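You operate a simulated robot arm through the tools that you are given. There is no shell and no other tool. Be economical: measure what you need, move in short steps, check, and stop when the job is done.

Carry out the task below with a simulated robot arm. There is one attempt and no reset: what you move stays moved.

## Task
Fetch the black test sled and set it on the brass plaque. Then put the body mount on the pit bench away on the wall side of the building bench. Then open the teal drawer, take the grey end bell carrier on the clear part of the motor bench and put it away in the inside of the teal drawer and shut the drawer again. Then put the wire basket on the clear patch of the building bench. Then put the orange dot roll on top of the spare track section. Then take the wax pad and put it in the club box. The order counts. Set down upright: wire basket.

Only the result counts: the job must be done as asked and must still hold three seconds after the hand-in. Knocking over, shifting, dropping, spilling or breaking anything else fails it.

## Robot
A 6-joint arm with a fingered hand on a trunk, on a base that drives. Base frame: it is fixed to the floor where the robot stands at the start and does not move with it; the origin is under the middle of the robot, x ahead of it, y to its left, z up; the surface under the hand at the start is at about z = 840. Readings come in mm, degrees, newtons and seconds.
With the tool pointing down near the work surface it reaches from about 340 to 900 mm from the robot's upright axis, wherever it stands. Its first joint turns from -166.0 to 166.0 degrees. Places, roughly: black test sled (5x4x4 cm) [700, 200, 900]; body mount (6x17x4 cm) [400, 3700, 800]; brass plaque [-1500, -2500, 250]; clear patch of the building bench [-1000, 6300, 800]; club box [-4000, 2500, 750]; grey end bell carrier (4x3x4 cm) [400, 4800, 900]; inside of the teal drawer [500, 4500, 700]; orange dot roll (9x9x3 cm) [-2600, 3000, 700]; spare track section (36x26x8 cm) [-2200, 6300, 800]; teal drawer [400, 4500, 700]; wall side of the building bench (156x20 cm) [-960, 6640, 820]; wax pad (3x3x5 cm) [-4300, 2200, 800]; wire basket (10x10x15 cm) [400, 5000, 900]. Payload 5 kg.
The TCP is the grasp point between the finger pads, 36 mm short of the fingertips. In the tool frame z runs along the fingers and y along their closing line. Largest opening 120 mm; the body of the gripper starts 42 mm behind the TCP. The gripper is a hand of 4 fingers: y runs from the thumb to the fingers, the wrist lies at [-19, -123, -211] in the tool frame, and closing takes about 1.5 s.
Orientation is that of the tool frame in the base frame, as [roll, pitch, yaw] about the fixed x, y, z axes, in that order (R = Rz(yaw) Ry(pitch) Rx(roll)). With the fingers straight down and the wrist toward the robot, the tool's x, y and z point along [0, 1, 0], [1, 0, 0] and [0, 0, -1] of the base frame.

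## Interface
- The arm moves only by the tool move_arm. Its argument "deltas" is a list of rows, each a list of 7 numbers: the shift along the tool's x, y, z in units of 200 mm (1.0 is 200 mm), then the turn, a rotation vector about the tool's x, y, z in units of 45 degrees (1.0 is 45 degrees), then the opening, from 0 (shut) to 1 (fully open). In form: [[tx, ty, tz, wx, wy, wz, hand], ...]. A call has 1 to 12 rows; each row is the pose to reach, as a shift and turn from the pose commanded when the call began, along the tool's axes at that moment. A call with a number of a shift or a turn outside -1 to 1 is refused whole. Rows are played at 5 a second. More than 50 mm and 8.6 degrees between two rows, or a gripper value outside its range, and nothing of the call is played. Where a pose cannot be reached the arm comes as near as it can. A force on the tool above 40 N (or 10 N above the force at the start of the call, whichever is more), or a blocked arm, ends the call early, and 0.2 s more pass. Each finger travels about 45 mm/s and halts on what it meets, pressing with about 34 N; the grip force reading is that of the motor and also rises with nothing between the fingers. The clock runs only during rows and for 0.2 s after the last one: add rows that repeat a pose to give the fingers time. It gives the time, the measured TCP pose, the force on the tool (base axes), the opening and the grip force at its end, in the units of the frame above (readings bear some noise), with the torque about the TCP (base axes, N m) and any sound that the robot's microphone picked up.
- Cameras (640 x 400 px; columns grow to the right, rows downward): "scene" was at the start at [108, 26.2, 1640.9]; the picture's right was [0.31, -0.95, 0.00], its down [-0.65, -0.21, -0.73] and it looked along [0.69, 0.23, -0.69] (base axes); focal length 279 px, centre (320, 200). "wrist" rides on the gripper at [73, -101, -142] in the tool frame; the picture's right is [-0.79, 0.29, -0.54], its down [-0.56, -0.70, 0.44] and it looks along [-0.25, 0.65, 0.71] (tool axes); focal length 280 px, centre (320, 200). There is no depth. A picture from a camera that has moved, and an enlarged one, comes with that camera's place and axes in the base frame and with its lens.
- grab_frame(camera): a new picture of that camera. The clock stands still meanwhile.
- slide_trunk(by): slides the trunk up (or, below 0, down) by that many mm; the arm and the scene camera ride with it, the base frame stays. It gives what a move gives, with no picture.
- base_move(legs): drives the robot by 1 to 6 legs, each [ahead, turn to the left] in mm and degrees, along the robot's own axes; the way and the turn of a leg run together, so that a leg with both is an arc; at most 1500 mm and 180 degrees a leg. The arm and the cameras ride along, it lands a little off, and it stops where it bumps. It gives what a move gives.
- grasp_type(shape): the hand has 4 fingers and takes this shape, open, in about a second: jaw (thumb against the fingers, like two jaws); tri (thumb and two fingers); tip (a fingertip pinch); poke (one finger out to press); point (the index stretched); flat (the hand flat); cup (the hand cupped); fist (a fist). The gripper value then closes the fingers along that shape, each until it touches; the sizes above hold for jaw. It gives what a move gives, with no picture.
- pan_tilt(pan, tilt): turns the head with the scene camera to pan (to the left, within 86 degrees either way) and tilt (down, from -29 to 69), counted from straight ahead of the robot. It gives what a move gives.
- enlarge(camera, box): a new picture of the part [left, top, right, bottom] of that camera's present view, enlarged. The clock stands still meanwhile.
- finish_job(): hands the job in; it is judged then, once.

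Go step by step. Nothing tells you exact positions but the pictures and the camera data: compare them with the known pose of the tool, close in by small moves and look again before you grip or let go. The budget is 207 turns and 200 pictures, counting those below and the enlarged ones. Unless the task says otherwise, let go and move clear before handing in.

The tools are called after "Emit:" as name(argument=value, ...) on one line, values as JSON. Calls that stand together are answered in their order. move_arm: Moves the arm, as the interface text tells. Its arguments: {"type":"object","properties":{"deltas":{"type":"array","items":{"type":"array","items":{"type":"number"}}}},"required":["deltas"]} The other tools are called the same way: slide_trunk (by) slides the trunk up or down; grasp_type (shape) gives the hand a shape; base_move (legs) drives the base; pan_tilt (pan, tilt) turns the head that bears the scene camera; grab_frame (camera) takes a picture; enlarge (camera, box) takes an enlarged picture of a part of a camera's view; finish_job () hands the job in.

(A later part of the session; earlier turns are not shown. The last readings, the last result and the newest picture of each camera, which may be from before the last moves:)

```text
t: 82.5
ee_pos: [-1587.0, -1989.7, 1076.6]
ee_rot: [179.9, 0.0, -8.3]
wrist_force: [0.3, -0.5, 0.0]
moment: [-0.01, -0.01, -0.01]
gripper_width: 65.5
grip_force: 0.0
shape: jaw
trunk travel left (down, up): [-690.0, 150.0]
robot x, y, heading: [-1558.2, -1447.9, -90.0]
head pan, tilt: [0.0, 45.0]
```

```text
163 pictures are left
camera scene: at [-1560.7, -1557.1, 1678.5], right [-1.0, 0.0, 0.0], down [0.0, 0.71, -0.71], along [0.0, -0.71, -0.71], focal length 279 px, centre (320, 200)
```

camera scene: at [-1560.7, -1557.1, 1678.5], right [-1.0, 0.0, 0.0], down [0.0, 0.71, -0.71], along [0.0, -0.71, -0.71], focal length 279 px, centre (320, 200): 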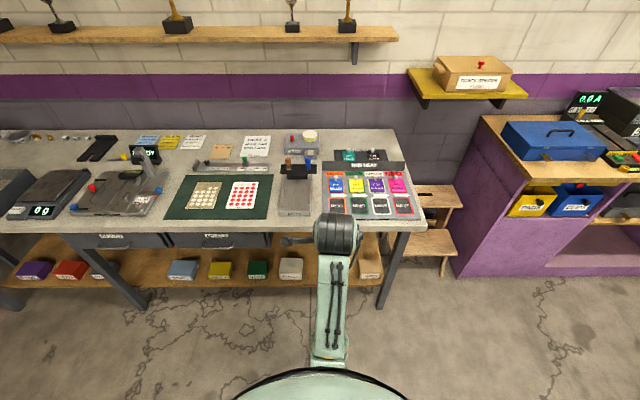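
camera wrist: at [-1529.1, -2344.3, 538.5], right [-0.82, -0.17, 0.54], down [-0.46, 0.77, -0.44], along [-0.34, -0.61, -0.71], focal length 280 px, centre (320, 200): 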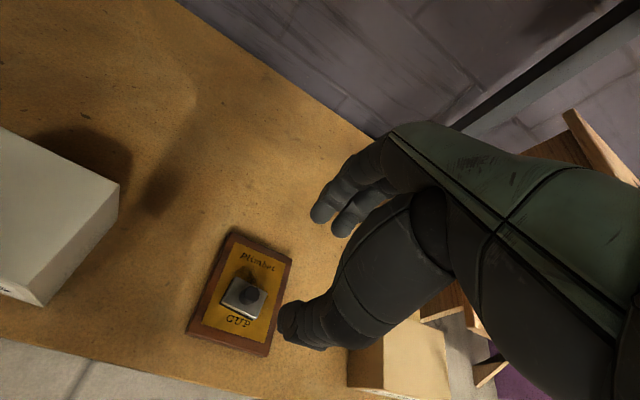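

Now to the body mount near [400,3700]. Driving east to x≈−160, then up the aisle.

Emit:
base_move(legs=[[0, 90], [1398, 0], [0, 90], [1500, 0], [1000, 0]])

Emit:
pan_tilt(pan=-30, tilt=25)

Emit:
grab_frame(camera="scene")

Emit:
pan_tilt(pan=40, tilt=25)

Emit:
grab_frame(camera="scene")

```text
t: 112.3
ee_pos: [-57.5, 1606.3, 1076.5]
ee_rot: [179.9, 0.0, 170.4]
wrist_force: [0.0, -0.2, 0.3]
moment: [-0.02, 0.01, 0.01]
gripper_width: 65.8
grip_force: 0.0
shape: jaw
trunk travel left (down, up): [-690.0, 150.0]
robot x, y, heading: [-99.9, 1065.7, 88.3]
head pan, tilt: [0.0, 45.0]
```

```text
t: 113.3
ee_pos: [-58.1, 1606.3, 1076.8]
ee_rot: [179.9, -0.1, 170.4]
wrist_force: [0.7, -0.2, -0.5]
moment: [0.01, -0.01, -0.01]
gripper_width: 65.9
grip_force: 0.1
shape: jaw
trunk travel left (down, up): [-690.0, 150.0]
robot x, y, heading: [-96.8, 1064.2, 88.5]
head pan, tilt: [-30.0, 25.0]
```

```text
162 pictures are left
camera scene: at [-50.3, 1173.2, 1709.1], right [0.85, -0.52, 0.0], down [-0.22, -0.36, -0.91], along [0.47, 0.77, -0.42], focal length 279 px, centre (320, 200)
```

scene: 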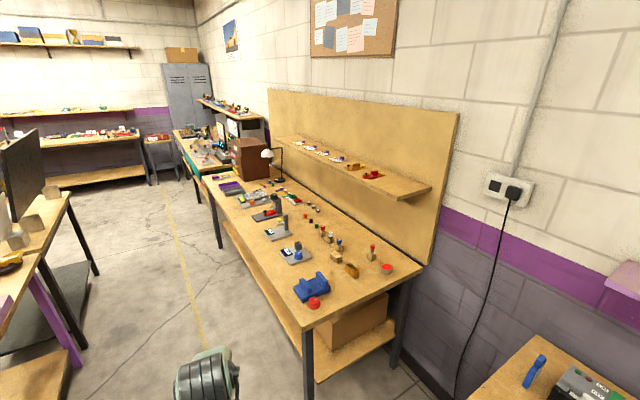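

```text
t: 114.7
ee_pos: [-57.3, 1605.7, 1076.5]
ee_rot: [179.9, 0.0, 170.4]
wrist_force: [0.2, -0.2, -0.7]
moment: [-0.02, 0.02, 0.01]
gripper_width: 66.1
grip_force: 0.0
shape: jaw
trunk travel left (down, up): [-690.0, 150.0]
robot x, y, heading: [-103.4, 1060.6, 88.1]
head pan, tilt: [40.0, 25.0]
```

```text
161 pictures are left
camera scene: at [-155.6, 1167.1, 1709.1], right [0.78, 0.62, 0.0], down [0.26, -0.33, -0.91], along [-0.56, 0.71, -0.42], focal length 279 px, centre (320, 200)
```

scene: 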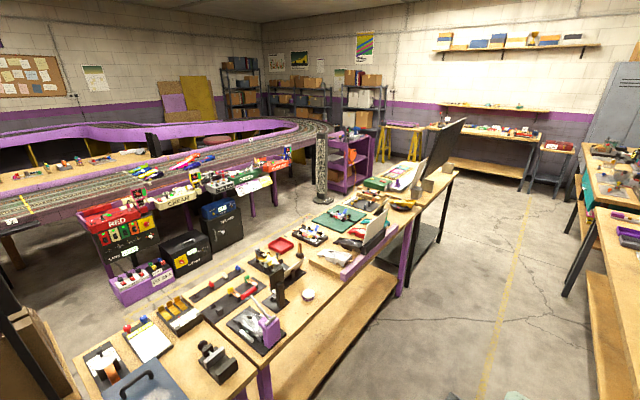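

I'm slightly right of the aisle centre. I'll correct heading and continue up to y≈3100 for a look at the end of the pit bench.

Emit:
base_move(legs=[[0, 4], [1000, 0], [1000, 0], [0, -2]])

Emit:
pan_tilt(pan=-50, tilt=35)

Emit:
grab_frame(camera="scene")

```text
t: 126.5
ee_pos: [-162.9, 3609.8, 1076.4]
ee_rot: [179.9, -0.1, 172.3]
wrist_force: [-0.6, 0.4, 0.5]
moment: [-0.02, 0.01, 0.01]
gripper_width: 65.5
grip_force: 0.1
shape: jaw
trunk travel left (down, up): [-690.0, 150.0]
robot x, y, heading: [-185.5, 3065.2, 90.5]
head pan, tilt: [40.0, 25.0]
```

```text
t: 128.2
ee_pos: [-163.3, 3609.6, 1077.0]
ee_rot: [179.9, 0.0, 172.3]
wrist_force: [-0.8, 0.5, -0.7]
moment: [0.03, -0.02, 0.01]
gripper_width: 65.9
grip_force: 0.1
shape: jaw
trunk travel left (down, up): [-690.0, 150.0]
robot x, y, heading: [-185.1, 3069.6, 90.2]
head pan, tilt: [-50.0, 35.0]
```

```text
160 pictures are left
camera scene: at [-120.0, 3153.9, 1693.4], right [0.65, -0.76, 0.0], down [-0.44, -0.37, -0.82], along [0.62, 0.53, -0.57], focal length 279 px, centre (320, 200)
```

scene: 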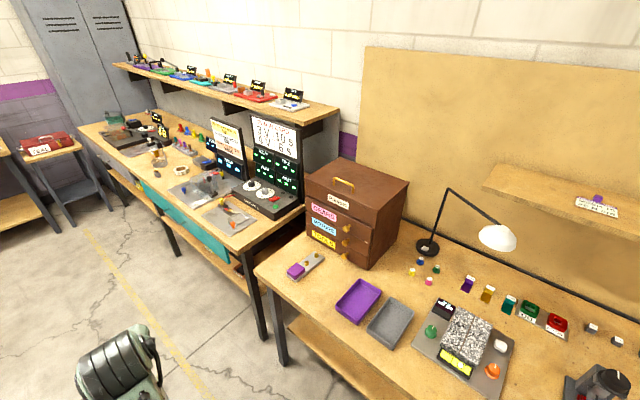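

The body mount is the grey bar with purple block at about [431,3701]. Driving alongside and facing it.

Emit:
base_move(legs=[[630, 0], [0, -90]])

Emit:
pan_tilt(pan=0, tilt=50)

Emit:
grab_frame(camera="scene")

Emit:
grab_frame(camera="wrist")

```text
t: 136.6
ee_pos: [356.5, 3663.3, 1076.8]
ee_rot: [180.0, -0.1, 82.0]
wrist_force: [0.9, -0.1, -0.4]
moment: [0.0, 0.0, 0.02]
gripper_width: 65.7
grip_force: 0.1
shape: jaw
trunk travel left (down, up): [-690.0, 150.0]
robot x, y, heading: [-185.6, 3690.1, -0.1]
head pan, tilt: [-50.0, 35.0]
```

```text
t: 137.7
ee_pos: [356.5, 3664.0, 1077.4]
ee_rot: [179.9, 0.0, 82.0]
wrist_force: [-0.4, 0.4, 0.5]
moment: [0.0, -0.02, 0.01]
gripper_width: 65.9
grip_force: 0.0
shape: jaw
trunk travel left (down, up): [-690.0, 150.0]
robot x, y, heading: [-187.3, 3688.6, 0.1]
head pan, tilt: [0.0, 50.0]
```

```text
159 pictures are left
camera scene: at [-80.6, 3690.5, 1671.6], right [0.0, -1.0, 0.0], down [-0.77, 0.0, -0.64], along [0.64, 0.0, -0.77], focal length 279 px, centre (320, 200)
```

scene: 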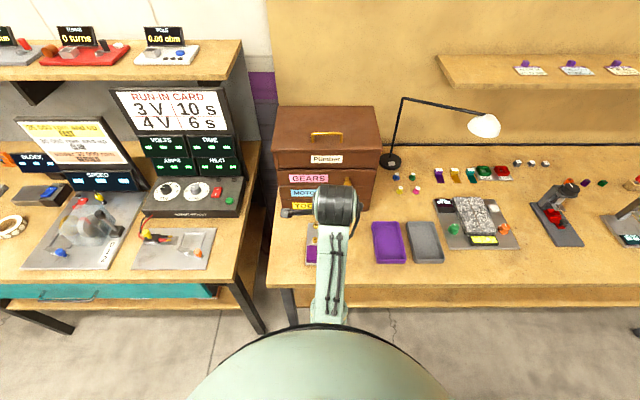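

```text
158 pictures are left
camera wrist: at [266.0, 3750.6, 1218.6], right [0.17, -0.82, 0.54], down [-0.77, -0.46, -0.44], along [0.61, -0.34, -0.71], focal length 280 px, centre (320, 200)
```

wrist: 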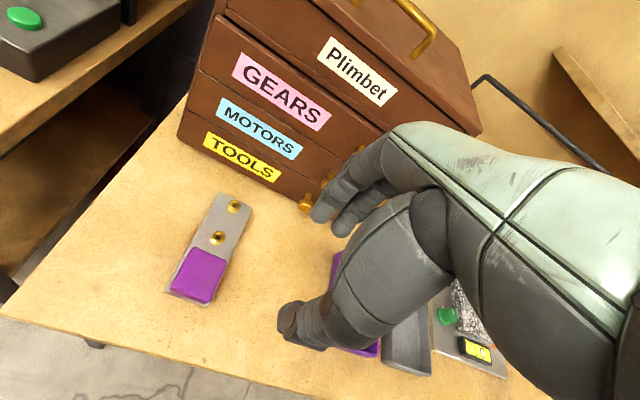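

The body mount is seen clearly: ~170 mm strip along x with a purple block at the near end. Enlarging to measure its corners.

Emit:
enlarge(camera="wrist", box=[140, 180, 300, 320])

Emit:
enlarge(camera="scene", box=[260, 190, 380, 290])

```text
2.86 times, centred on (220, 250) of wrist
camera zoom: at [266.0, 3750.6, 1218.6], right [0.17, -0.82, 0.54], down [-0.77, -0.46, -0.44], along [0.61, -0.34, -0.71], focal length 801 px, centre (606, 57)
```

zoom: 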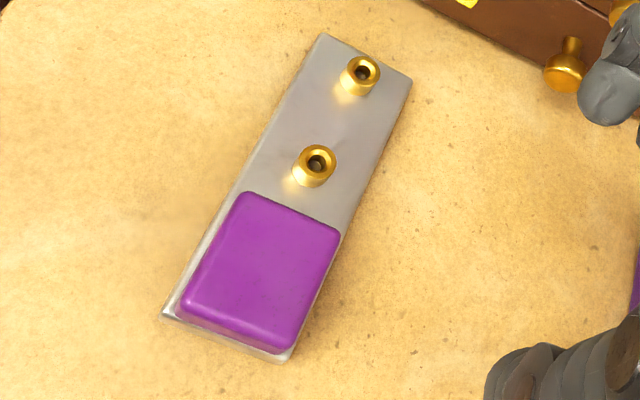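

```text
4.00 times, centred on (320, 240) of scene
camera zoom: at [-80.6, 3690.5, 1671.6], right [0.0, -1.0, 0.0], down [-0.77, 0.0, -0.64], along [0.64, 0.0, -0.77], focal length 1115 px, centre (320, 40)
```

zoom: 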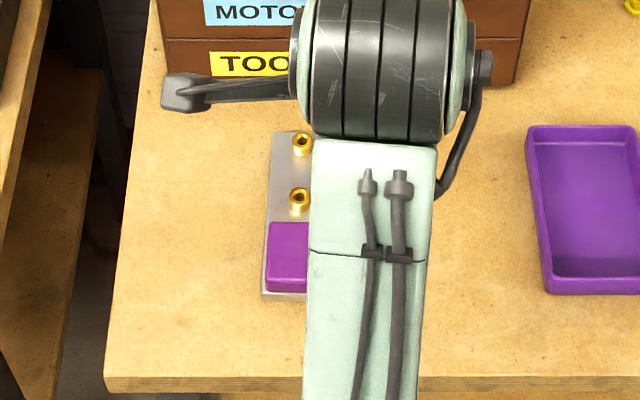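

Body mount centre ≈[443,3707], plate x 357–527, y 3679–3736, surface about z 800. I turn the hand by −83.5° so it closes across the strip, in two halves, while moving above it.

Emit:
move_arm(deltas=[[0.05, 0.08, 0, 0, 0, 0.186, 1], [0.1, 0.16, 0, 0, 0, 0.372, 1], [0.16, 0.24, 0, 0, 0, 0.558, 1], [0.22, 0.32, 0, 0, 0, 0.744, 1], [0.271, 0.383, 0, 0, 0, 0.93, 1], [0.271, 0.383, 0, 0, 0, 0.93, 1]])

Emit:
move_arm(deltas=[[0, 0, 0, 0, 0, 0.186, 1], [0, 0, 0, 0, 0, 0.372, 1], [0, 0, 0, 0, 0, 0.558, 1], [0, 0, 0, 0, 0, 0.744, 1], [0, 0, 0, 0, 0, 0.926, 1], [0, 0, 0, 0, 0, 0.926, 1]])

Emit:
grab_frame(camera="wrist")

Emit:
grab_frame(camera="scene")

```text
t: 139.1
ee_pos: [439.8, 3706.6, 1076.1]
ee_rot: [179.8, -0.1, 40.0]
wrist_force: [-0.3, -0.5, -0.4]
moment: [-0.01, 0.0, -0.04]
gripper_width: 119.7
grip_force: 0.0
shape: jaw
trunk travel left (down, up): [-690.0, 150.0]
robot x, y, heading: [-185.4, 3692.1, -0.1]
head pan, tilt: [0.0, 50.0]
```

```text
t: 140.5
ee_pos: [507.9, 3674.1, 1003.2]
ee_rot: [179.9, -0.3, -1.7]
wrist_force: [0.5, -0.5, 0.9]
moment: [0.01, 0.01, 0.0]
gripper_width: 119.5
grip_force: 0.1
shape: jaw
out of reach, approached as far as the arm can: row 1, 2, 3, 4, 5, 6
trunk travel left (down, up): [-690.0, 150.0]
robot x, y, heading: [-189.6, 3691.1, -0.4]
head pan, tilt: [0.0, 50.0]
```

```text
155 pictures are left
camera wrist: at [583.1, 3774.3, 1144.3], right [-0.8, -0.27, 0.54], down [-0.54, 0.71, -0.45], along [-0.27, -0.65, -0.71], focal length 280 px, centre (320, 200)
```

wrist: 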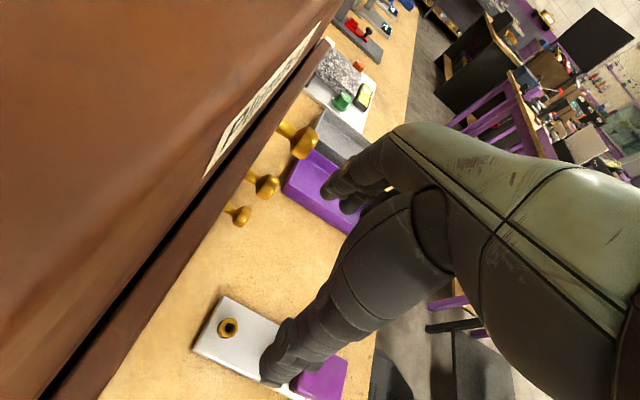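

```text
154 pictures are left
camera scene: at [-81.5, 3691.0, 1671.7], right [0.0, -1.0, 0.0], down [-0.77, 0.0, -0.64], along [0.64, 0.0, -0.77], focal length 279 px, centre (320, 200)
```

scene: 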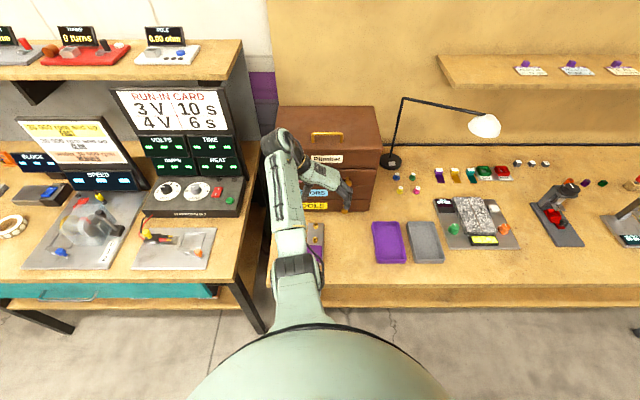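

That pose is too close in for this height; the arm stopped short near the box. I test with a small downward step to see which pose the next call is measured from.

Emit:
move_arm(deltas=[[0, 0, 0.05, 0, 0, 0, 1], [0, 0, 0.1, 0, 0, 0, 1]])

```text
t: 141.1
ee_pos: [507.6, 3673.2, 981.2]
ee_rot: [180.0, -0.2, -1.5]
wrist_force: [0.0, 0.3, 0.6]
moment: [0.0, 0.01, -0.02]
gripper_width: 119.6
grip_force: 0.0
shape: jaw
trunk travel left (down, up): [-690.0, 150.0]
robot x, y, heading: [-186.7, 3691.1, -0.1]
head pan, tilt: [0.0, 50.0]
```

Commands start from the achieved pose. Moving to over the mount at z≈920.

Emit:
move_arm(deltas=[[-0.1, -0.05, 0.1, 0, 0, 0, 1], [-0.2, -0.1, 0.2, 0, 0, 0, 1], [-0.34, -0.17, 0.3, 0, 0, 0, 1], [-0.34, -0.17, 0.3, 0, 0, 0, 1]])

Emit:
grab_frame(camera="wrist")

```text
t: 142.1
ee_pos: [441.8, 3709.3, 921.7]
ee_rot: [179.9, 0.0, -1.5]
wrist_force: [0.0, -0.2, -0.1]
moment: [-0.01, 0.02, 0.02]
gripper_width: 119.8
grip_force: 0.0
shape: jaw
trunk travel left (down, up): [-690.0, 150.0]
robot x, y, heading: [-185.2, 3689.2, -0.2]
head pan, tilt: [0.0, 50.0]
```

```text
153 pictures are left
camera wrist: at [516.6, 3808.0, 1063.1], right [-0.8, -0.27, 0.54], down [-0.54, 0.71, -0.44], along [-0.27, -0.65, -0.71], focal length 280 px, centre (320, 200)
```

wrist: 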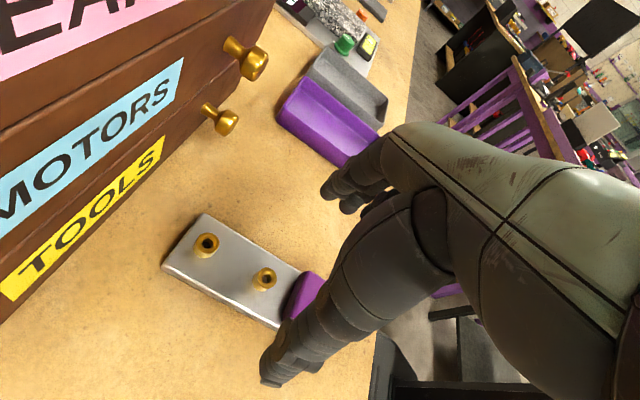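

Reached. The plate agrees with earlier estimates. Descending beside it carefully.

Emit:
move_arm(deltas=[[0, 0.01, 0.12, 0, 0, 0, 1], [0, 0.01, 0.24, 0, 0, 0, 1], [0, 0.01, 0.35, 0, 0, 0, 1]])

Emit:
move_arm(deltas=[[0, 0, 0.02, 0, 0, 0, 1], [0, 0, 0.035, 0, 0, 0, 1], [0, 0, 0.05, 0, 0, 0, 1]])

Emit:
grab_frame(camera="wrist")

```text
t: 142.9
ee_pos: [442.0, 3704.6, 850.2]
ee_rot: [179.9, -0.1, -1.5]
wrist_force: [-0.1, -0.2, 0.1]
moment: [-0.01, -0.04, -0.01]
gripper_width: 119.8
grip_force: 0.1
shape: jaw
trunk travel left (down, up): [-690.0, 150.0]
robot x, y, heading: [-188.7, 3685.7, -0.1]
head pan, tilt: [0.0, 50.0]
```

```text
t: 143.7
ee_pos: [442.0, 3706.4, 840.8]
ee_rot: [180.0, -0.1, -1.5]
wrist_force: [0.3, 0.2, 0.0]
moment: [-0.03, 0.0, 0.0]
gripper_width: 119.4
grip_force: 0.1
shape: jaw
trunk travel left (down, up): [-690.0, 150.0]
robot x, y, heading: [-187.4, 3690.7, 0.1]
head pan, tilt: [0.0, 50.0]
```

```text
152 pictures are left
camera wrist: at [516.6, 3805.6, 983.3], right [-0.8, -0.27, 0.54], down [-0.54, 0.71, -0.44], along [-0.27, -0.65, -0.71], focal length 280 px, centre (320, 200)
```

wrist: 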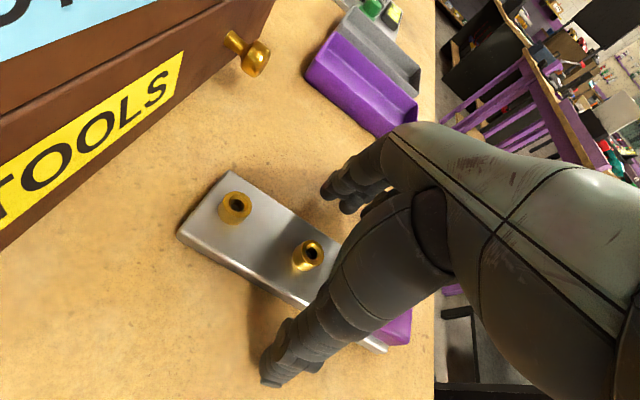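

Fingertips are about 5 mm above the bench, straddling the plate. 3 mm more, then close.

Emit:
move_arm(deltas=[[0, 0, 0.015, 0, 0, 0, 1], [0, 0, 0.015, 0, 0, 0, 0.6], [0, 0, 0.015, 0, 0, 0, 0.4], [0, 0, 0.015, 0, 0, 0, 0.2], [0, 0, 0.015, 0, 0, 0, 0], [0, 0, 0.015, 0, 0, 0, 0], [0, 0, 0.015, 0, 0, 0, 0], [0, 0, 0.015, 0, 0, 0, 0]])

Emit:
grab_frame(camera="wrist")

```text
t: 145.5
ee_pos: [440.9, 3704.9, 838.2]
ee_rot: [180.0, -0.1, -1.5]
wrist_force: [0.1, 0.0, 0.3]
moment: [-0.04, 0.02, 0.02]
gripper_width: 53.7
grip_force: 34.0
shape: jaw
trunk travel left (down, up): [-690.0, 150.0]
robot x, y, heading: [-187.1, 3693.0, -0.3]
head pan, tilt: [0.0, 50.0]
```

```text
151 pictures are left
camera wrist: at [516.7, 3805.7, 980.3], right [-0.8, -0.27, 0.54], down [-0.54, 0.71, -0.44], along [-0.27, -0.65, -0.71], focal length 280 px, centre (320, 200)
```

wrist: 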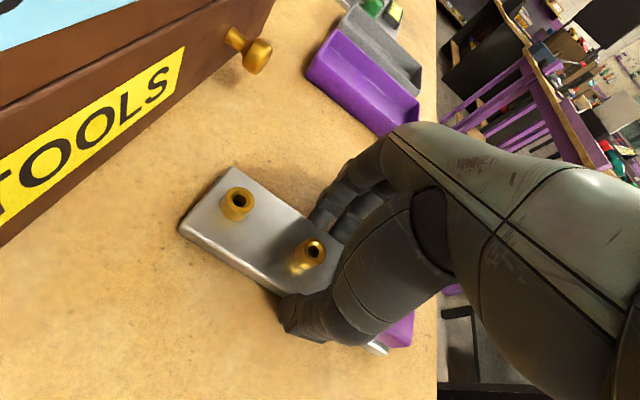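

Gripped at 53.7 mm. Lifting with the trunk (arm posture unchanged).

Emit:
slide_trunk(by=30)

Emit:
grab_frame(camera="wrist")

Emit:
slide_trunk(by=120)

Emit:
grab_frame(camera="wrist")

Emit:
grab_frame(camera="scene")

```text
t: 146.3
ee_pos: [442.5, 3705.3, 869.8]
ee_rot: [-179.9, -0.2, -1.5]
wrist_force: [-0.1, 0.0, -1.3]
moment: [-0.02, 0.02, -0.01]
gripper_width: 53.7
grip_force: 34.7
shape: jaw
trunk travel left (down, up): [-720.0, 120.0]
robot x, y, heading: [-189.6, 3692.0, -0.3]
head pan, tilt: [0.0, 50.0]
```

```text
150 pictures are left
camera wrist: at [517.0, 3805.7, 1010.2], right [-0.8, -0.27, 0.54], down [-0.54, 0.71, -0.44], along [-0.27, -0.65, -0.71], focal length 280 px, centre (320, 200)
```

wrist: 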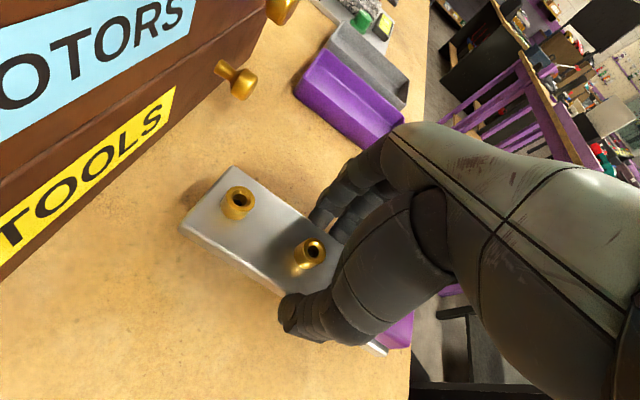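

```text
t: 147.8
ee_pos: [441.4, 3706.7, 988.1]
ee_rot: [-180.0, -0.1, -1.5]
wrist_force: [-0.3, 0.0, -1.0]
moment: [0.02, 0.01, 0.01]
gripper_width: 53.6
grip_force: 33.5
shape: jaw
trunk travel left (down, up): [-840.0, 0.0]
robot x, y, heading: [-190.1, 3688.1, -0.2]
head pan, tilt: [0.0, 50.0]
```

```text
149 pictures are left
camera wrist: at [516.8, 3805.7, 1130.2], right [-0.8, -0.27, 0.54], down [-0.54, 0.71, -0.44], along [-0.27, -0.65, -0.71], focal length 280 px, centre (320, 200)
```

wrist: 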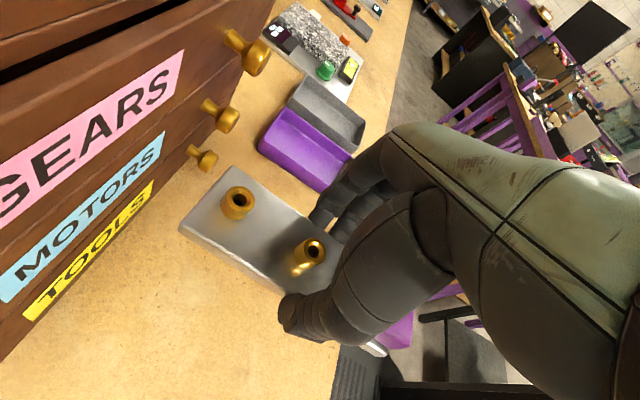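

```text
148 pictures are left
camera scene: at [-80.3, 3690.7, 1821.6], right [0.0, -1.0, 0.0], down [-0.77, 0.0, -0.64], along [0.64, 0.0, -0.77], focal length 279 px, centre (320, 200)
```

scene: 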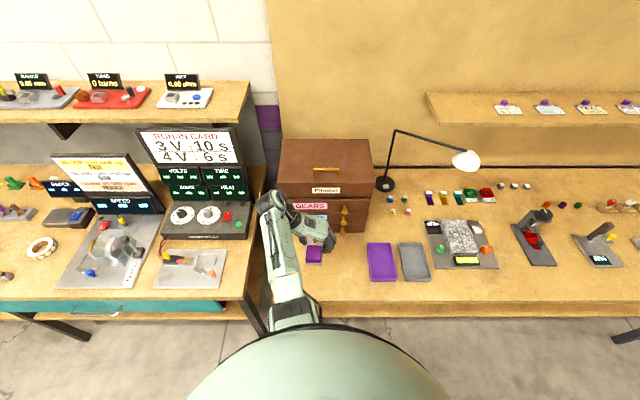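

Mount held securely. I turn the hand back to wrist-toward-robot so I can retract before turning the base.

Emit:
move_arm(deltas=[[0, 0, 0, 0, 0, -0.17, 0], [0, 0, 0, 0, 0, -0.34, 0], [0, 0, 0, 0, 0, -0.51, 0], [0, 0, 0, 0, 0, -0.68, 0], [0, 0, 0, 0, 0, -0.85, 0], [0, 0, 0, 0, 0, -1, 0], [0, 0, 0, 0, 0, -1, 0]])

Emit:
move_arm(deltas=[[0, 0, 0, 0, 0, -0.17, 0], [0, 0, 0, 0, 0, -0.34, 0], [0, 0, 0, 0, 0, -0.51, 0], [0, 0, 0, 0, 0, -0.68, 0], [0, 0, 0, 0, 0, -0.85, 0], [0, 0, 0, 0, 0, -1, 0], [0, 0, 0, 0, 0, -1, 0]])

Emit:
grab_frame(camera="wrist")

Emit:
grab_frame(camera="scene")

```text
t: 149.4
ee_pos: [441.7, 3705.6, 989.3]
ee_rot: [179.9, -0.1, 43.6]
wrist_force: [0.1, -0.1, -1.8]
moment: [0.05, 0.0, -0.02]
gripper_width: 53.9
grip_force: 34.2
shape: jaw
trunk travel left (down, up): [-840.0, 0.0]
robot x, y, heading: [-184.4, 3689.5, -0.2]
head pan, tilt: [0.0, 50.0]
```

```text
t: 151.0
ee_pos: [441.6, 3705.5, 989.1]
ee_rot: [179.9, 0.0, 88.6]
wrist_force: [-0.3, 0.2, -1.8]
moment: [0.02, 0.0, -0.03]
gripper_width: 53.8
grip_force: 34.1
shape: jaw
trunk travel left (down, up): [-840.0, 0.0]
robot x, y, heading: [-185.6, 3692.3, -0.1]
head pan, tilt: [0.0, 50.0]
```

```text
147 pictures are left
camera wrist: at [341.9, 3781.8, 1130.0], right [0.27, -0.8, 0.54], down [-0.71, -0.54, -0.44], along [0.65, -0.27, -0.71], focal length 280 px, centre (320, 200)
```

wrist: 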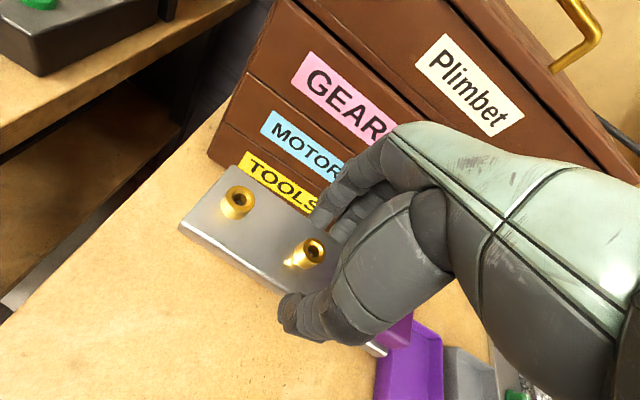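

```text
146 pictures are left
camera scene: at [-80.5, 3690.8, 1821.6], right [0.0, -1.0, 0.0], down [-0.77, 0.0, -0.64], along [0.64, 0.0, -0.77], focal length 279 px, centre (320, 200)
```

scene: 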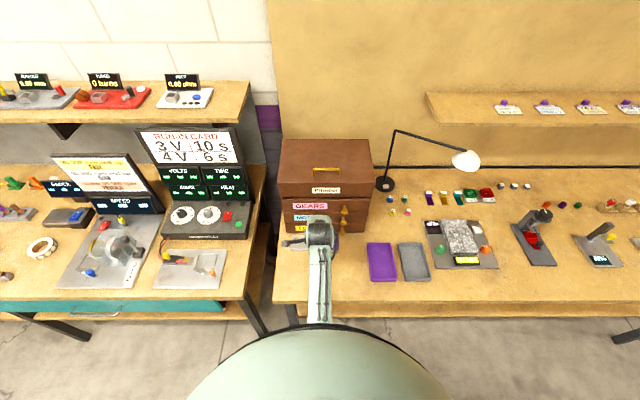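

Emit:
move_arm(deltas=[[0, -0.15, -0.12, 0, 0, 0, 0], [0, -0.3, -0.24, 0, 0, 0, 0], [0, -0.4, -0.4, 0, 0, 0, 0], [0, -0.4, -0.5, 0, 0, 0, 0]])

Emit:
base_move(legs=[[0, 90]])

Emit:
pan_tilt(pan=0, tilt=25)

Emit:
grab_frame(camera="scene")

```text
t: 152.0
ee_pos: [360.4, 3709.0, 1087.8]
ee_rot: [179.8, -0.1, 88.4]
wrist_force: [0.2, -0.4, -2.0]
moment: [0.01, 0.0, 0.03]
gripper_width: 53.4
grip_force: 33.8
shape: jaw
trunk travel left (down, up): [-840.0, 0.0]
robot x, y, heading: [-185.0, 3693.1, 0.1]
head pan, tilt: [0.0, 50.0]
```

```text
t: 156.8
ee_pos: [-190.3, 4239.0, 1087.7]
ee_rot: [179.9, -0.1, 177.0]
wrist_force: [-0.4, -1.2, -2.4]
moment: [0.05, 0.04, 0.01]
gripper_width: 53.6
grip_force: 34.1
shape: jaw
trunk travel left (down, up): [-840.0, 0.0]
robot x, y, heading: [-190.2, 3689.3, 88.4]
head pan, tilt: [0.0, 50.0]
```

```text
t: 157.7
ee_pos: [-190.6, 4238.6, 1087.2]
ee_rot: [180.0, 0.1, 177.0]
wrist_force: [-0.2, -0.4, -1.4]
moment: [-0.01, -0.02, -0.02]
gripper_width: 53.4
grip_force: 34.3
shape: jaw
trunk travel left (down, up): [-840.0, 0.0]
robot x, y, heading: [-187.9, 3690.0, 88.5]
head pan, tilt: [0.0, 25.0]
```

```text
145 pictures are left
camera scene: at [-184.4, 3813.1, 1859.0], right [1.0, -0.03, 0.0], down [-0.01, -0.42, -0.91], along [0.02, 0.91, -0.42], focal length 279 px, centre (320, 200)
```

scene: 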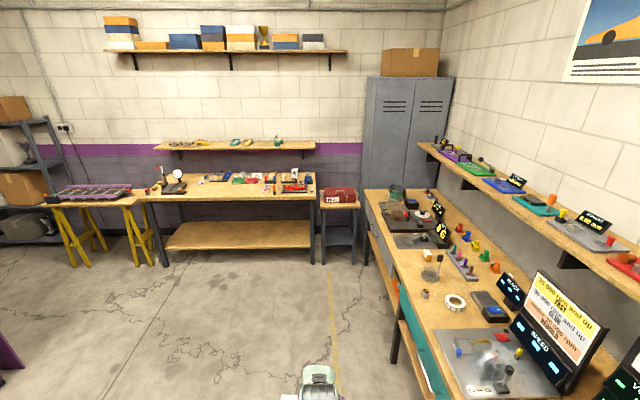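

The building bench is ahead at the far wall. Enlarging to find free space on its wall side.

Emit:
enlarge(camera="scene", box=[130, 130, 370, 270])

```text
2.67 times, centred on (250, 200) of scene
camera zoom: at [-184.4, 3813.1, 1859.0], right [1.0, -0.03, 0.0], down [-0.01, -0.42, -0.91], along [0.02, 0.91, -0.42], focal length 743 px, centre (507, 200)
```

zoom: 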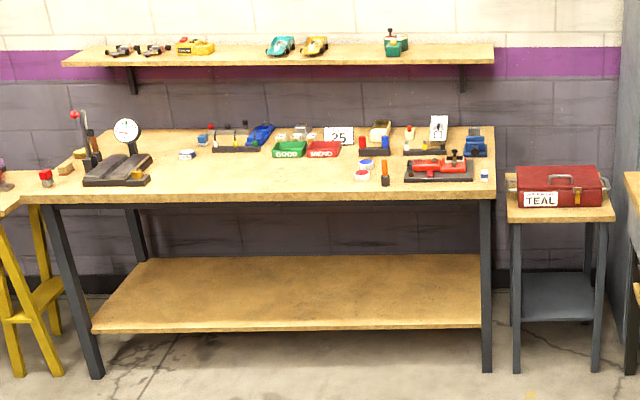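

Bench top z≈820, front edge y≈6065, shelf above at z≈1150 from y≈6550. There's a free gap on the wall side around x≈−1480. Driving there.

Emit:
base_move(legs=[[1400, 0], [0, 91.5], [1325, 0], [0, -90]])

Emit:
pan_tilt(pan=0, tilt=35)

Emit:
grab_frame(camera="scene")

```text
t: 181.4
ee_pos: [-1480.3, 5652.2, 1088.1]
ee_rot: [179.9, 0.0, 177.6]
wrist_force: [0.1, -0.4, -1.6]
moment: [-0.02, -0.01, -0.01]
gripper_width: 53.0
grip_force: 33.9
shape: jaw
trunk travel left (down, up): [-840.0, 0.0]
robot x, y, heading: [-1469.5, 5105.3, 89.0]
head pan, tilt: [0.0, 25.0]
```

```text
t: 182.1
ee_pos: [-1480.1, 5652.7, 1088.8]
ee_rot: [179.9, 0.0, 177.7]
wrist_force: [-0.1, 0.4, -1.7]
moment: [-0.01, 0.01, -0.06]
gripper_width: 52.9
grip_force: 33.9
shape: jaw
trunk travel left (down, up): [-840.0, 0.0]
robot x, y, heading: [-1468.3, 5106.3, 88.8]
head pan, tilt: [0.0, 35.0]
```

```text
143 pictures are left
camera scene: at [-1469.2, 5223.2, 1843.4], right [1.0, -0.02, 0.0], down [-0.01, -0.57, -0.82], along [0.01, 0.82, -0.57], focal length 279 px, centre (320, 200)
```

scene: 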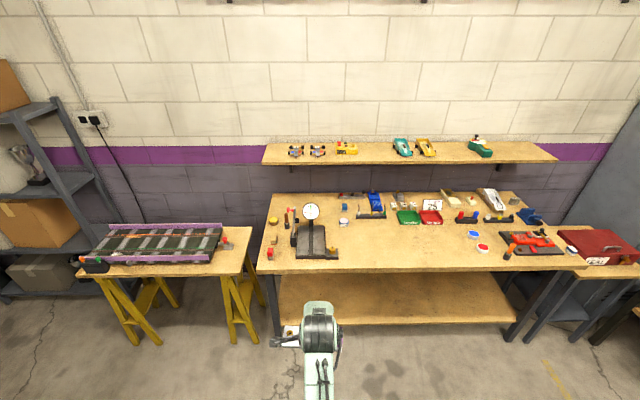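

Emit:
enlarge(camera="scene", box=[255, 180, 395, 270])

Emit:
enlarge(camera="scene", box=[380, 180, 600, 270])

```text
4.44 times, centred on (325, 225) of scene
camera zoom: at [-1469.2, 5223.2, 1843.4], right [1.0, -0.02, 0.0], down [-0.01, -0.57, -0.82], along [0.01, 0.82, -0.57], focal length 1238 px, centre (298, 89)
```

zoom: 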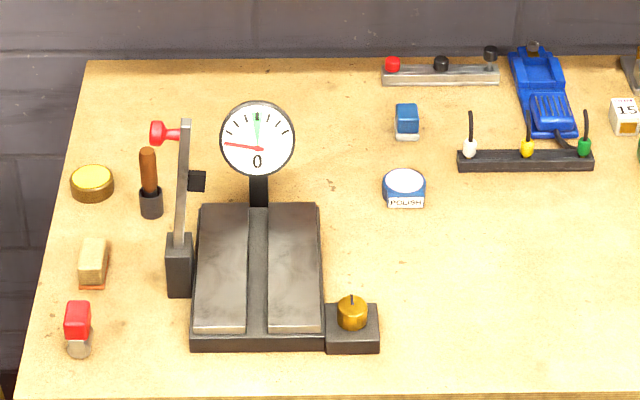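

```text
2.91 times, centred on (490, 225) of scene
camera zoom: at [-1469.2, 5223.2, 1843.4], right [1.0, -0.02, 0.0], down [-0.01, -0.57, -0.82], along [0.01, 0.82, -0.57], focal length 811 px, centre (-174, 127)
```

zoom: 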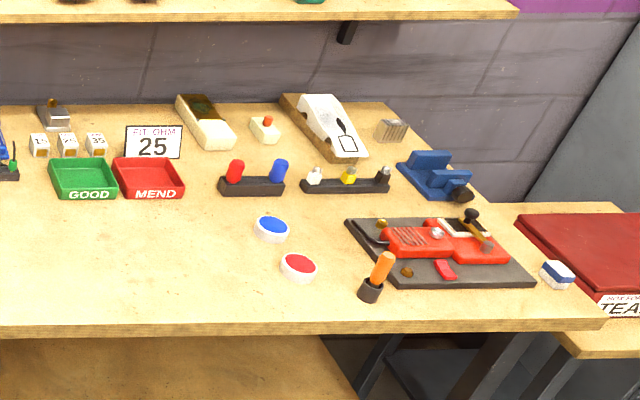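

The free wall-side gap is behind/right of the dial gauge. To keep the forearm clear of the dial, I'll approach from the right with the arm angled ~19° left. Re-aiming arm, then shifting the base to x≈−1160.

Emit:
move_arm(deltas=[[0.212, -0.02, 0, 0, 0, -0.105, 0], [0.424, -0.06, 0, 0, 0, -0.211, 0], [0.636, -0.12, 0, 0, 0, -0.316, 0], [0.848, -0.184, 0, 0, 0, -0.422, 0], [0.848, -0.184, 0, 0, 0, -0.422, 0]])

Emit:
base_move(legs=[[0, -89], [310, 0], [0, 90], [500, 0]])

Emit:
pan_tilt(pan=15, tilt=50)

Emit:
grab_frame(camera="scene")

Emit:
grab_frame(camera="wrist")

```text
t: 183.3
ee_pos: [-1649.3, 5622.7, 1089.0]
ee_rot: [180.0, 0.0, -163.4]
wrist_force: [1.3, 0.7, -1.5]
moment: [-0.01, -0.01, 0.0]
gripper_width: 52.9
grip_force: 34.3
shape: jaw
trunk travel left (down, up): [-840.0, 0.0]
robot x, y, heading: [-1472.9, 5103.0, 88.8]
head pan, tilt: [0.0, 35.0]
```

```text
t: 197.4
ee_pos: [-1318.0, 6119.0, 1089.3]
ee_rot: [179.9, 0.1, -164.3]
wrist_force: [0.1, 0.1, -2.0]
moment: [0.02, 0.01, -0.02]
gripper_width: 52.3
grip_force: 34.6
shape: jaw
trunk travel left (down, up): [-840.0, 0.0]
robot x, y, heading: [-1143.6, 5595.3, 88.3]
head pan, tilt: [0.0, 35.0]
```

```text
t: 198.2
ee_pos: [-1317.5, 6119.3, 1088.1]
ee_rot: [179.9, 0.1, -164.1]
wrist_force: [0.4, -0.1, -1.8]
moment: [-0.03, -0.01, 0.0]
gripper_width: 52.4
grip_force: 34.1
shape: jaw
trunk travel left (down, up): [-840.0, 0.0]
robot x, y, heading: [-1147.3, 5601.4, 88.3]
head pan, tilt: [15.0, 50.0]
```

```text
140 pictures are left
camera scene: at [-1163.7, 5704.4, 1821.6], right [0.97, 0.23, 0.0], down [0.18, -0.75, -0.64], along [-0.15, 0.63, -0.77], focal length 279 px, centre (320, 200)
```

scene: 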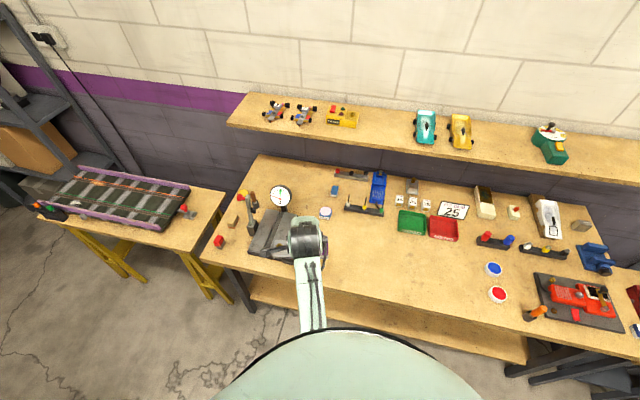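

```text
139 pictures are left
camera wrist: at [-1360.7, 6003.3, 1230.2], right [0.68, 0.49, 0.54], down [0.73, -0.52, -0.44], along [0.06, 0.7, -0.71], focal length 280 px, centre (320, 200)
```

wrist: 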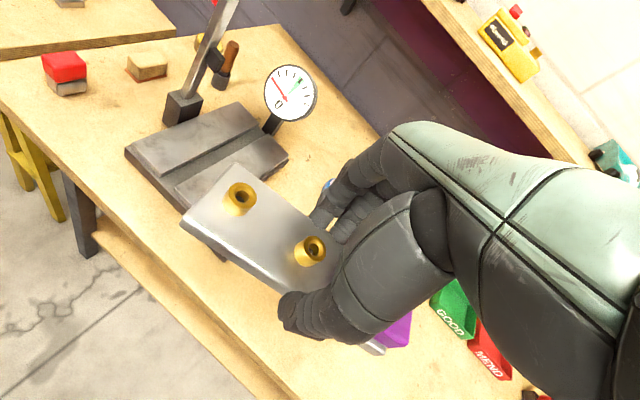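

Geometry confirmed: dial at ~[-1503,6410] (top z≈985), cube at [-1300,6593], bench edge y≈6090. Driving 200 mm closer.

Emit:
base_move(legs=[[200, 0]])

Emit:
slide_trunk(by=-100)

Emit:
grab_frame(camera="wrist")

```text
t: 199.9
ee_pos: [-1311.4, 6319.7, 1088.4]
ee_rot: [179.9, 0.1, -164.3]
wrist_force: [0.2, 0.6, -1.7]
moment: [0.03, 0.01, -0.02]
gripper_width: 52.5
grip_force: 33.6
shape: jaw
trunk travel left (down, up): [-840.0, 0.0]
robot x, y, heading: [-1139.8, 5796.3, 88.3]
head pan, tilt: [15.0, 50.0]
```

```text
t: 201.2
ee_pos: [-1311.6, 6319.7, 987.5]
ee_rot: [179.9, 0.1, -164.3]
wrist_force: [-0.1, -0.3, -2.6]
moment: [0.0, 0.03, 0.01]
gripper_width: 52.4
grip_force: 34.7
shape: jaw
trunk travel left (down, up): [-740.0, 100.0]
robot x, y, heading: [-1142.9, 5796.4, 87.9]
head pan, tilt: [15.0, 50.0]
```

```text
138 pictures are left
camera wrist: at [-1354.1, 6203.4, 1130.3], right [0.68, 0.49, 0.54], down [0.73, -0.52, -0.44], along [0.07, 0.7, -0.71], focal length 280 px, centre (320, 200)
```

wrist: 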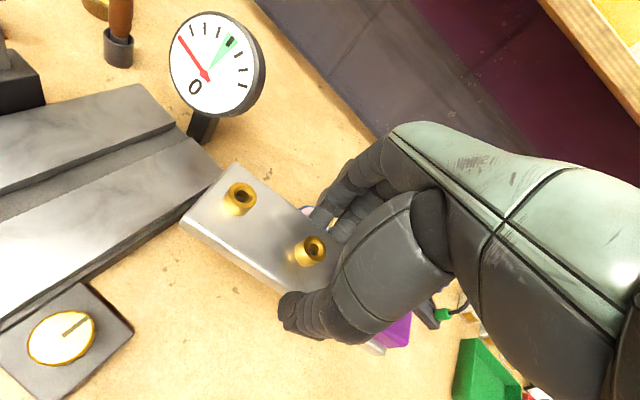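

Moving straight forward past the dial, lowering slightly.

Emit:
move_arm(deltas=[[-0.04, 0.2, 0, 0, 0, 0, 0], [-0.08, 0.4, 0, 0, 0, 0, 0], [-0.12, 0.6, 0.05, 0, 0, 0, 0], [-0.16, 0.8, 0.15, 0, 0, 0, 0], [-0.19, 0.934, 0.275, 0, 0, 0, 0], [-0.19, 0.934, 0.275, 0, 0, 0, 0]])

Emit:
grab_frame(camera="wrist")

Emit:
grab_frame(camera="scene")

```text
t: 202.6
ee_pos: [-1325.6, 6510.4, 933.3]
ee_rot: [180.0, 0.1, -164.3]
wrist_force: [-0.1, 0.1, -1.0]
moment: [0.02, -0.03, 0.0]
gripper_width: 52.1
grip_force: 33.8
shape: jaw
trunk travel left (down, up): [-740.0, 100.0]
robot x, y, heading: [-1138.0, 5798.1, 88.3]
head pan, tilt: [15.0, 50.0]
```

```text
137 pictures are left
camera wrist: at [-1367.9, 6393.6, 1075.2], right [0.68, 0.49, 0.54], down [0.73, -0.52, -0.44], along [0.07, 0.7, -0.71], focal length 280 px, centre (320, 200)
```

wrist: 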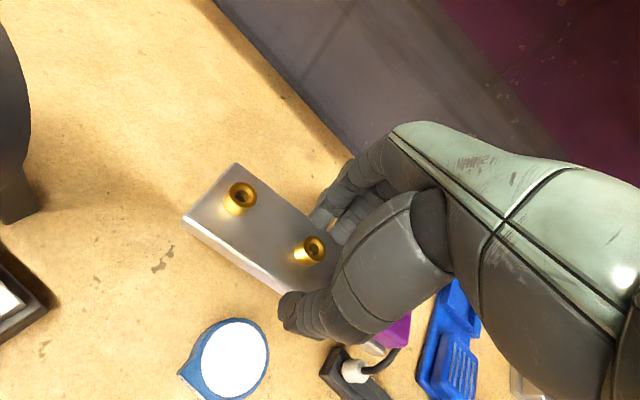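

```text
136 pictures are left
camera scene: at [-1157.4, 5903.2, 1721.7], right [0.97, 0.23, 0.0], down [0.17, -0.75, -0.64], along [-0.15, 0.63, -0.77], focal length 279 px, centre (320, 200)
```

scene: 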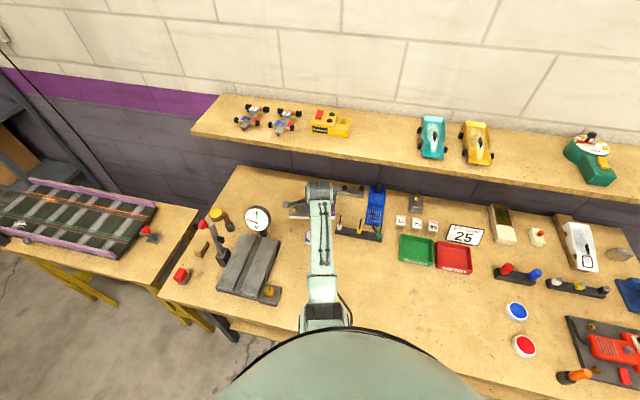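

Now shifting left behind the dial at z≈920.

Emit:
move_arm(deltas=[[0.15, 0.12, 0, 0, 0, 0, 0], [0.3, 0.24, 0.02, 0, 0, 0, 0], [0.45, 0.36, 0.04, 0, 0, 0, 0], [0.51, 0.4, 0.065, 0, 0, 0, 0], [0.51, 0.4, 0.065, 0, 0, 0, 0]])

Emit:
grab_frame(camera="wrist")

Emit:
enlarge(camera="scene", box=[180, 90, 420, 240])

```text
t: 203.8
ee_pos: [-1445.8, 6559.7, 920.0]
ee_rot: [179.9, 0.2, -164.3]
wrist_force: [-0.3, 0.4, -1.3]
moment: [-0.04, 0.02, -0.01]
gripper_width: 52.0
grip_force: 33.5
shape: jaw
trunk travel left (down, up): [-740.0, 100.0]
robot x, y, heading: [-1140.7, 5798.4, 88.3]
head pan, tilt: [15.0, 50.0]
```

```text
135 pictures are left
camera wrist: at [-1487.6, 6443.2, 1062.2], right [0.68, 0.49, 0.54], down [0.73, -0.52, -0.44], along [0.07, 0.7, -0.71], focal length 280 px, centre (320, 200)
```

wrist: 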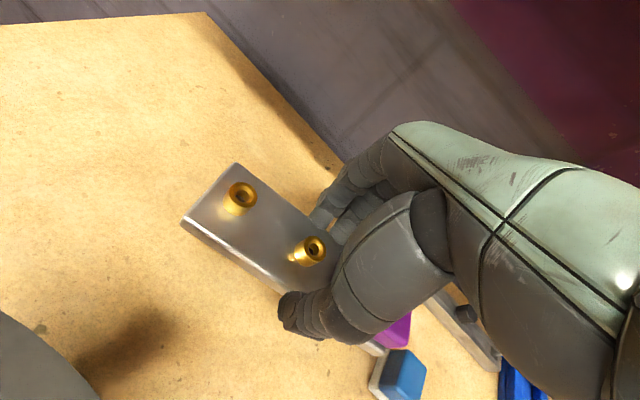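

```text
2.67 times, centred on (300, 165) of scene
camera zoom: at [-1156.9, 5903.8, 1721.6], right [0.97, 0.23, 0.0], down [0.17, -0.75, -0.64], along [-0.15, 0.63, -0.77], focal length 743 px, centre (373, 293)
```

zoom: 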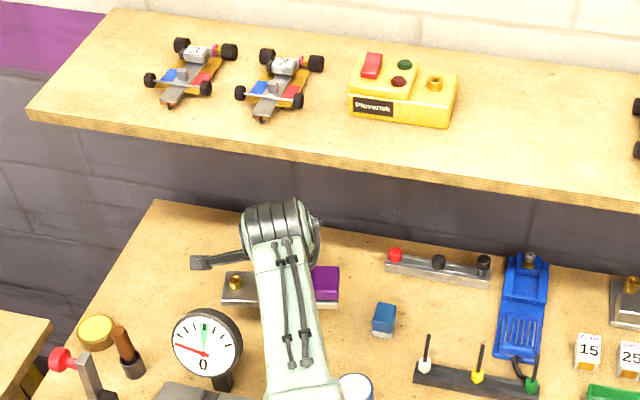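

Lowering under the shelf height, then forward 45 mm.

Emit:
move_arm(deltas=[[0, 0, 0.12, 0, 0, 0, 0], [0, 0, 0.22, 0, 0, 0, 0], [-0.02, 0.08, 0.22, 0, 0, 0, 0], [-0.061, 0.217, 0.22, 0, 0, 0, 0], [-0.061, 0.217, 0.22, 0, 0, 0, 0]])

Emit:
grab_frame(camera="wrist")

Emit:
enlarge(camera="scene", box=[180, 90, 420, 240])

```text
t: 205.0
ee_pos: [-1442.3, 6594.4, 883.5]
ee_rot: [179.9, 0.0, -164.2]
wrist_force: [-0.1, -0.7, -0.9]
moment: [0.0, 0.01, -0.01]
gripper_width: 52.0
grip_force: 34.2
shape: jaw
out of reach, approached as far as the arm can: row 4, 5
trunk travel left (down, up): [-740.0, 100.0]
robot x, y, heading: [-1141.5, 5798.6, 88.2]
head pan, tilt: [15.0, 50.0]
```

```text
133 pictures are left
camera wrist: at [-1485.1, 6477.5, 1025.2], right [0.68, 0.49, 0.54], down [0.73, -0.52, -0.44], along [0.07, 0.7, -0.71], focal length 280 px, centre (320, 200)
```

wrist: 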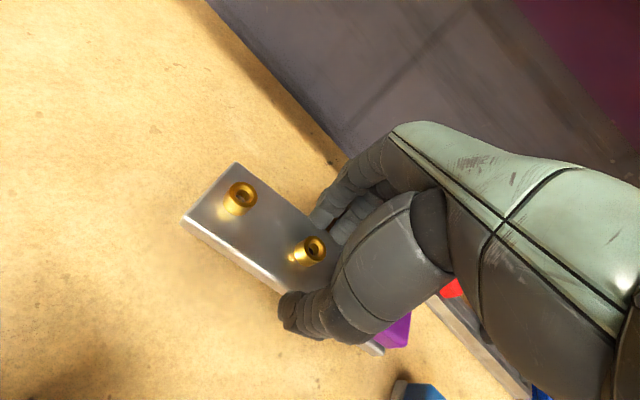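

```text
2.67 times, centred on (300, 165) of scene
camera zoom: at [-1157.6, 5903.1, 1721.7], right [0.97, 0.23, 0.0], down [0.18, -0.75, -0.64], along [-0.15, 0.63, -0.77], focal length 743 px, centre (373, 293)
```

zoom: 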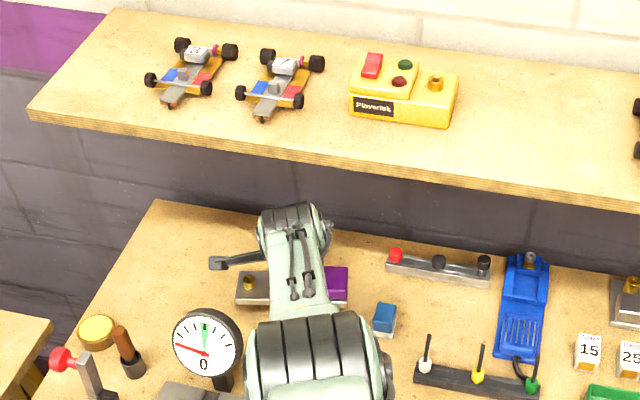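

The arm hit its reach limit at this trunk height. I'll back up slightly, raise the arm while lowering the trunk, then extend again with more reach.

Emit:
move_arm(deltas=[[0.04, -0.15, -0.05, 0, 0, 0, 0], [0.081, -0.289, -0.15, 0, 0, 0, 0], [0.081, -0.289, -0.3, 0, 0, 0, 0], [0.081, -0.289, -0.4, 0, 0, 0, 0]])

Emit:
slide_trunk(by=-94)

Emit:
move_arm(deltas=[[-0.04, 0.16, 0, 0, 0, 0, 0], [-0.08, 0.3, 0, 0, 0, 0, 0], [-0.11, 0.4, 0, 0, 0, 0, 0], [-0.11, 0.4, 0, 0, 0, 0, 0]])

Emit:
grab_frame(camera="wrist")

Emit:
enlarge(camera="scene", box=[180, 90, 420, 240])

```text
t: 205.4
ee_pos: [-1434.3, 6558.6, 859.2]
ee_rot: [-175.9, 0.5, -164.4]
wrist_force: [0.0, -1.3, -0.5]
moment: [0.05, -0.02, -0.08]
gripper_width: 52.8
grip_force: 33.9
shape: jaw
trunk travel left (down, up): [-740.0, 100.0]
robot x, y, heading: [-1142.7, 5795.0, 88.2]
head pan, tilt: [15.0, 50.0]
stopped in row 1: the force on the tool passed its limit at 78 N (the readings are from after the stop); the commanded pose is now the measured one
```

```text
t: 205.9
ee_pos: [-1438.0, 6569.8, 857.8]
ee_rot: [-177.5, 0.3, -164.4]
wrist_force: [2.0, -7.4, 23.3]
moment: [0.28, 0.12, -0.05]
gripper_width: 53.8
grip_force: 33.5
shape: jaw
trunk travel left (down, up): [-724.0, 116.0]
robot x, y, heading: [-1136.5, 5797.5, 88.1]
head pan, tilt: [15.0, 50.0]
stopped: the force on the tool passed its limit at 46 N (the readings are from after the stop); the commanded pose is now the measured one
```

```text
t: 206.9
ee_pos: [-1431.1, 6592.8, 866.7]
ee_rot: [-176.9, 0.4, -164.5]
wrist_force: [0.7, 0.1, -1.7]
moment: [-0.02, 0.01, -0.01]
gripper_width: 53.2
grip_force: 34.4
shape: jaw
out of reach, approached as far as the arm can: row 1, 2, 3, 4
trunk travel left (down, up): [-724.0, 116.0]
robot x, y, heading: [-1138.3, 5799.7, 88.4]
head pan, tilt: [15.0, 50.0]
```

```text
131 pictures are left
camera wrist: at [-1475.3, 6483.6, 1014.3], right [0.67, 0.52, 0.53], down [0.74, -0.54, -0.4], along [0.08, 0.66, -0.75], focal length 280 px, centre (320, 200)
```

wrist: 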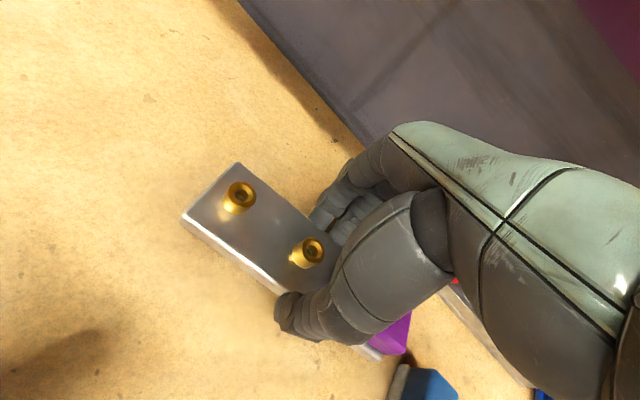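

```text
2.67 times, centred on (300, 165) of scene
camera zoom: at [-1157.4, 5904.2, 1705.6], right [0.97, 0.23, 0.0], down [0.17, -0.75, -0.64], along [-0.15, 0.63, -0.77], focal length 743 px, centre (373, 293)
```

zoom: 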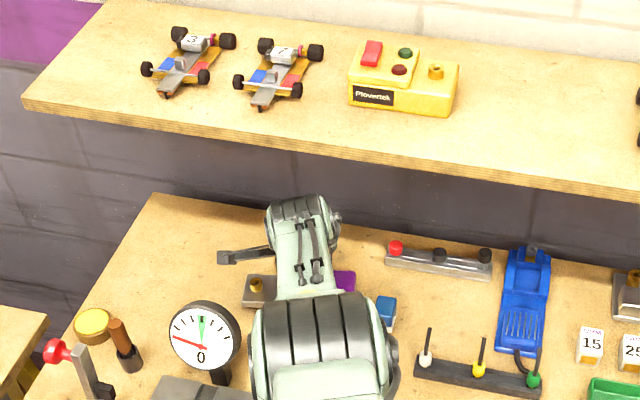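

The arm was at its singular limit and touched the bench; everything around still looks in place and the mount is held. I'll untilt the hand (3°), which also brings the wrist inward.

Emit:
move_arm(deltas=[[0, 0, -0.01, -0.035, 0, 0, 0], [0, 0, -0.02, -0.069, 0, 0, 0], [0, 0, -0.02, -0.069, 0, 0, 0]])

```text
t: 207.7
ee_pos: [-1430.3, 6592.4, 872.2]
ee_rot: [179.8, 0.4, -164.4]
wrist_force: [0.9, -0.5, -2.3]
moment: [0.0, -0.02, 0.01]
gripper_width: 53.2
grip_force: 34.2
shape: jaw
trunk travel left (down, up): [-724.0, 116.0]
robot x, y, heading: [-1136.4, 5803.2, 88.2]
head pan, tilt: [15.0, 50.0]
```

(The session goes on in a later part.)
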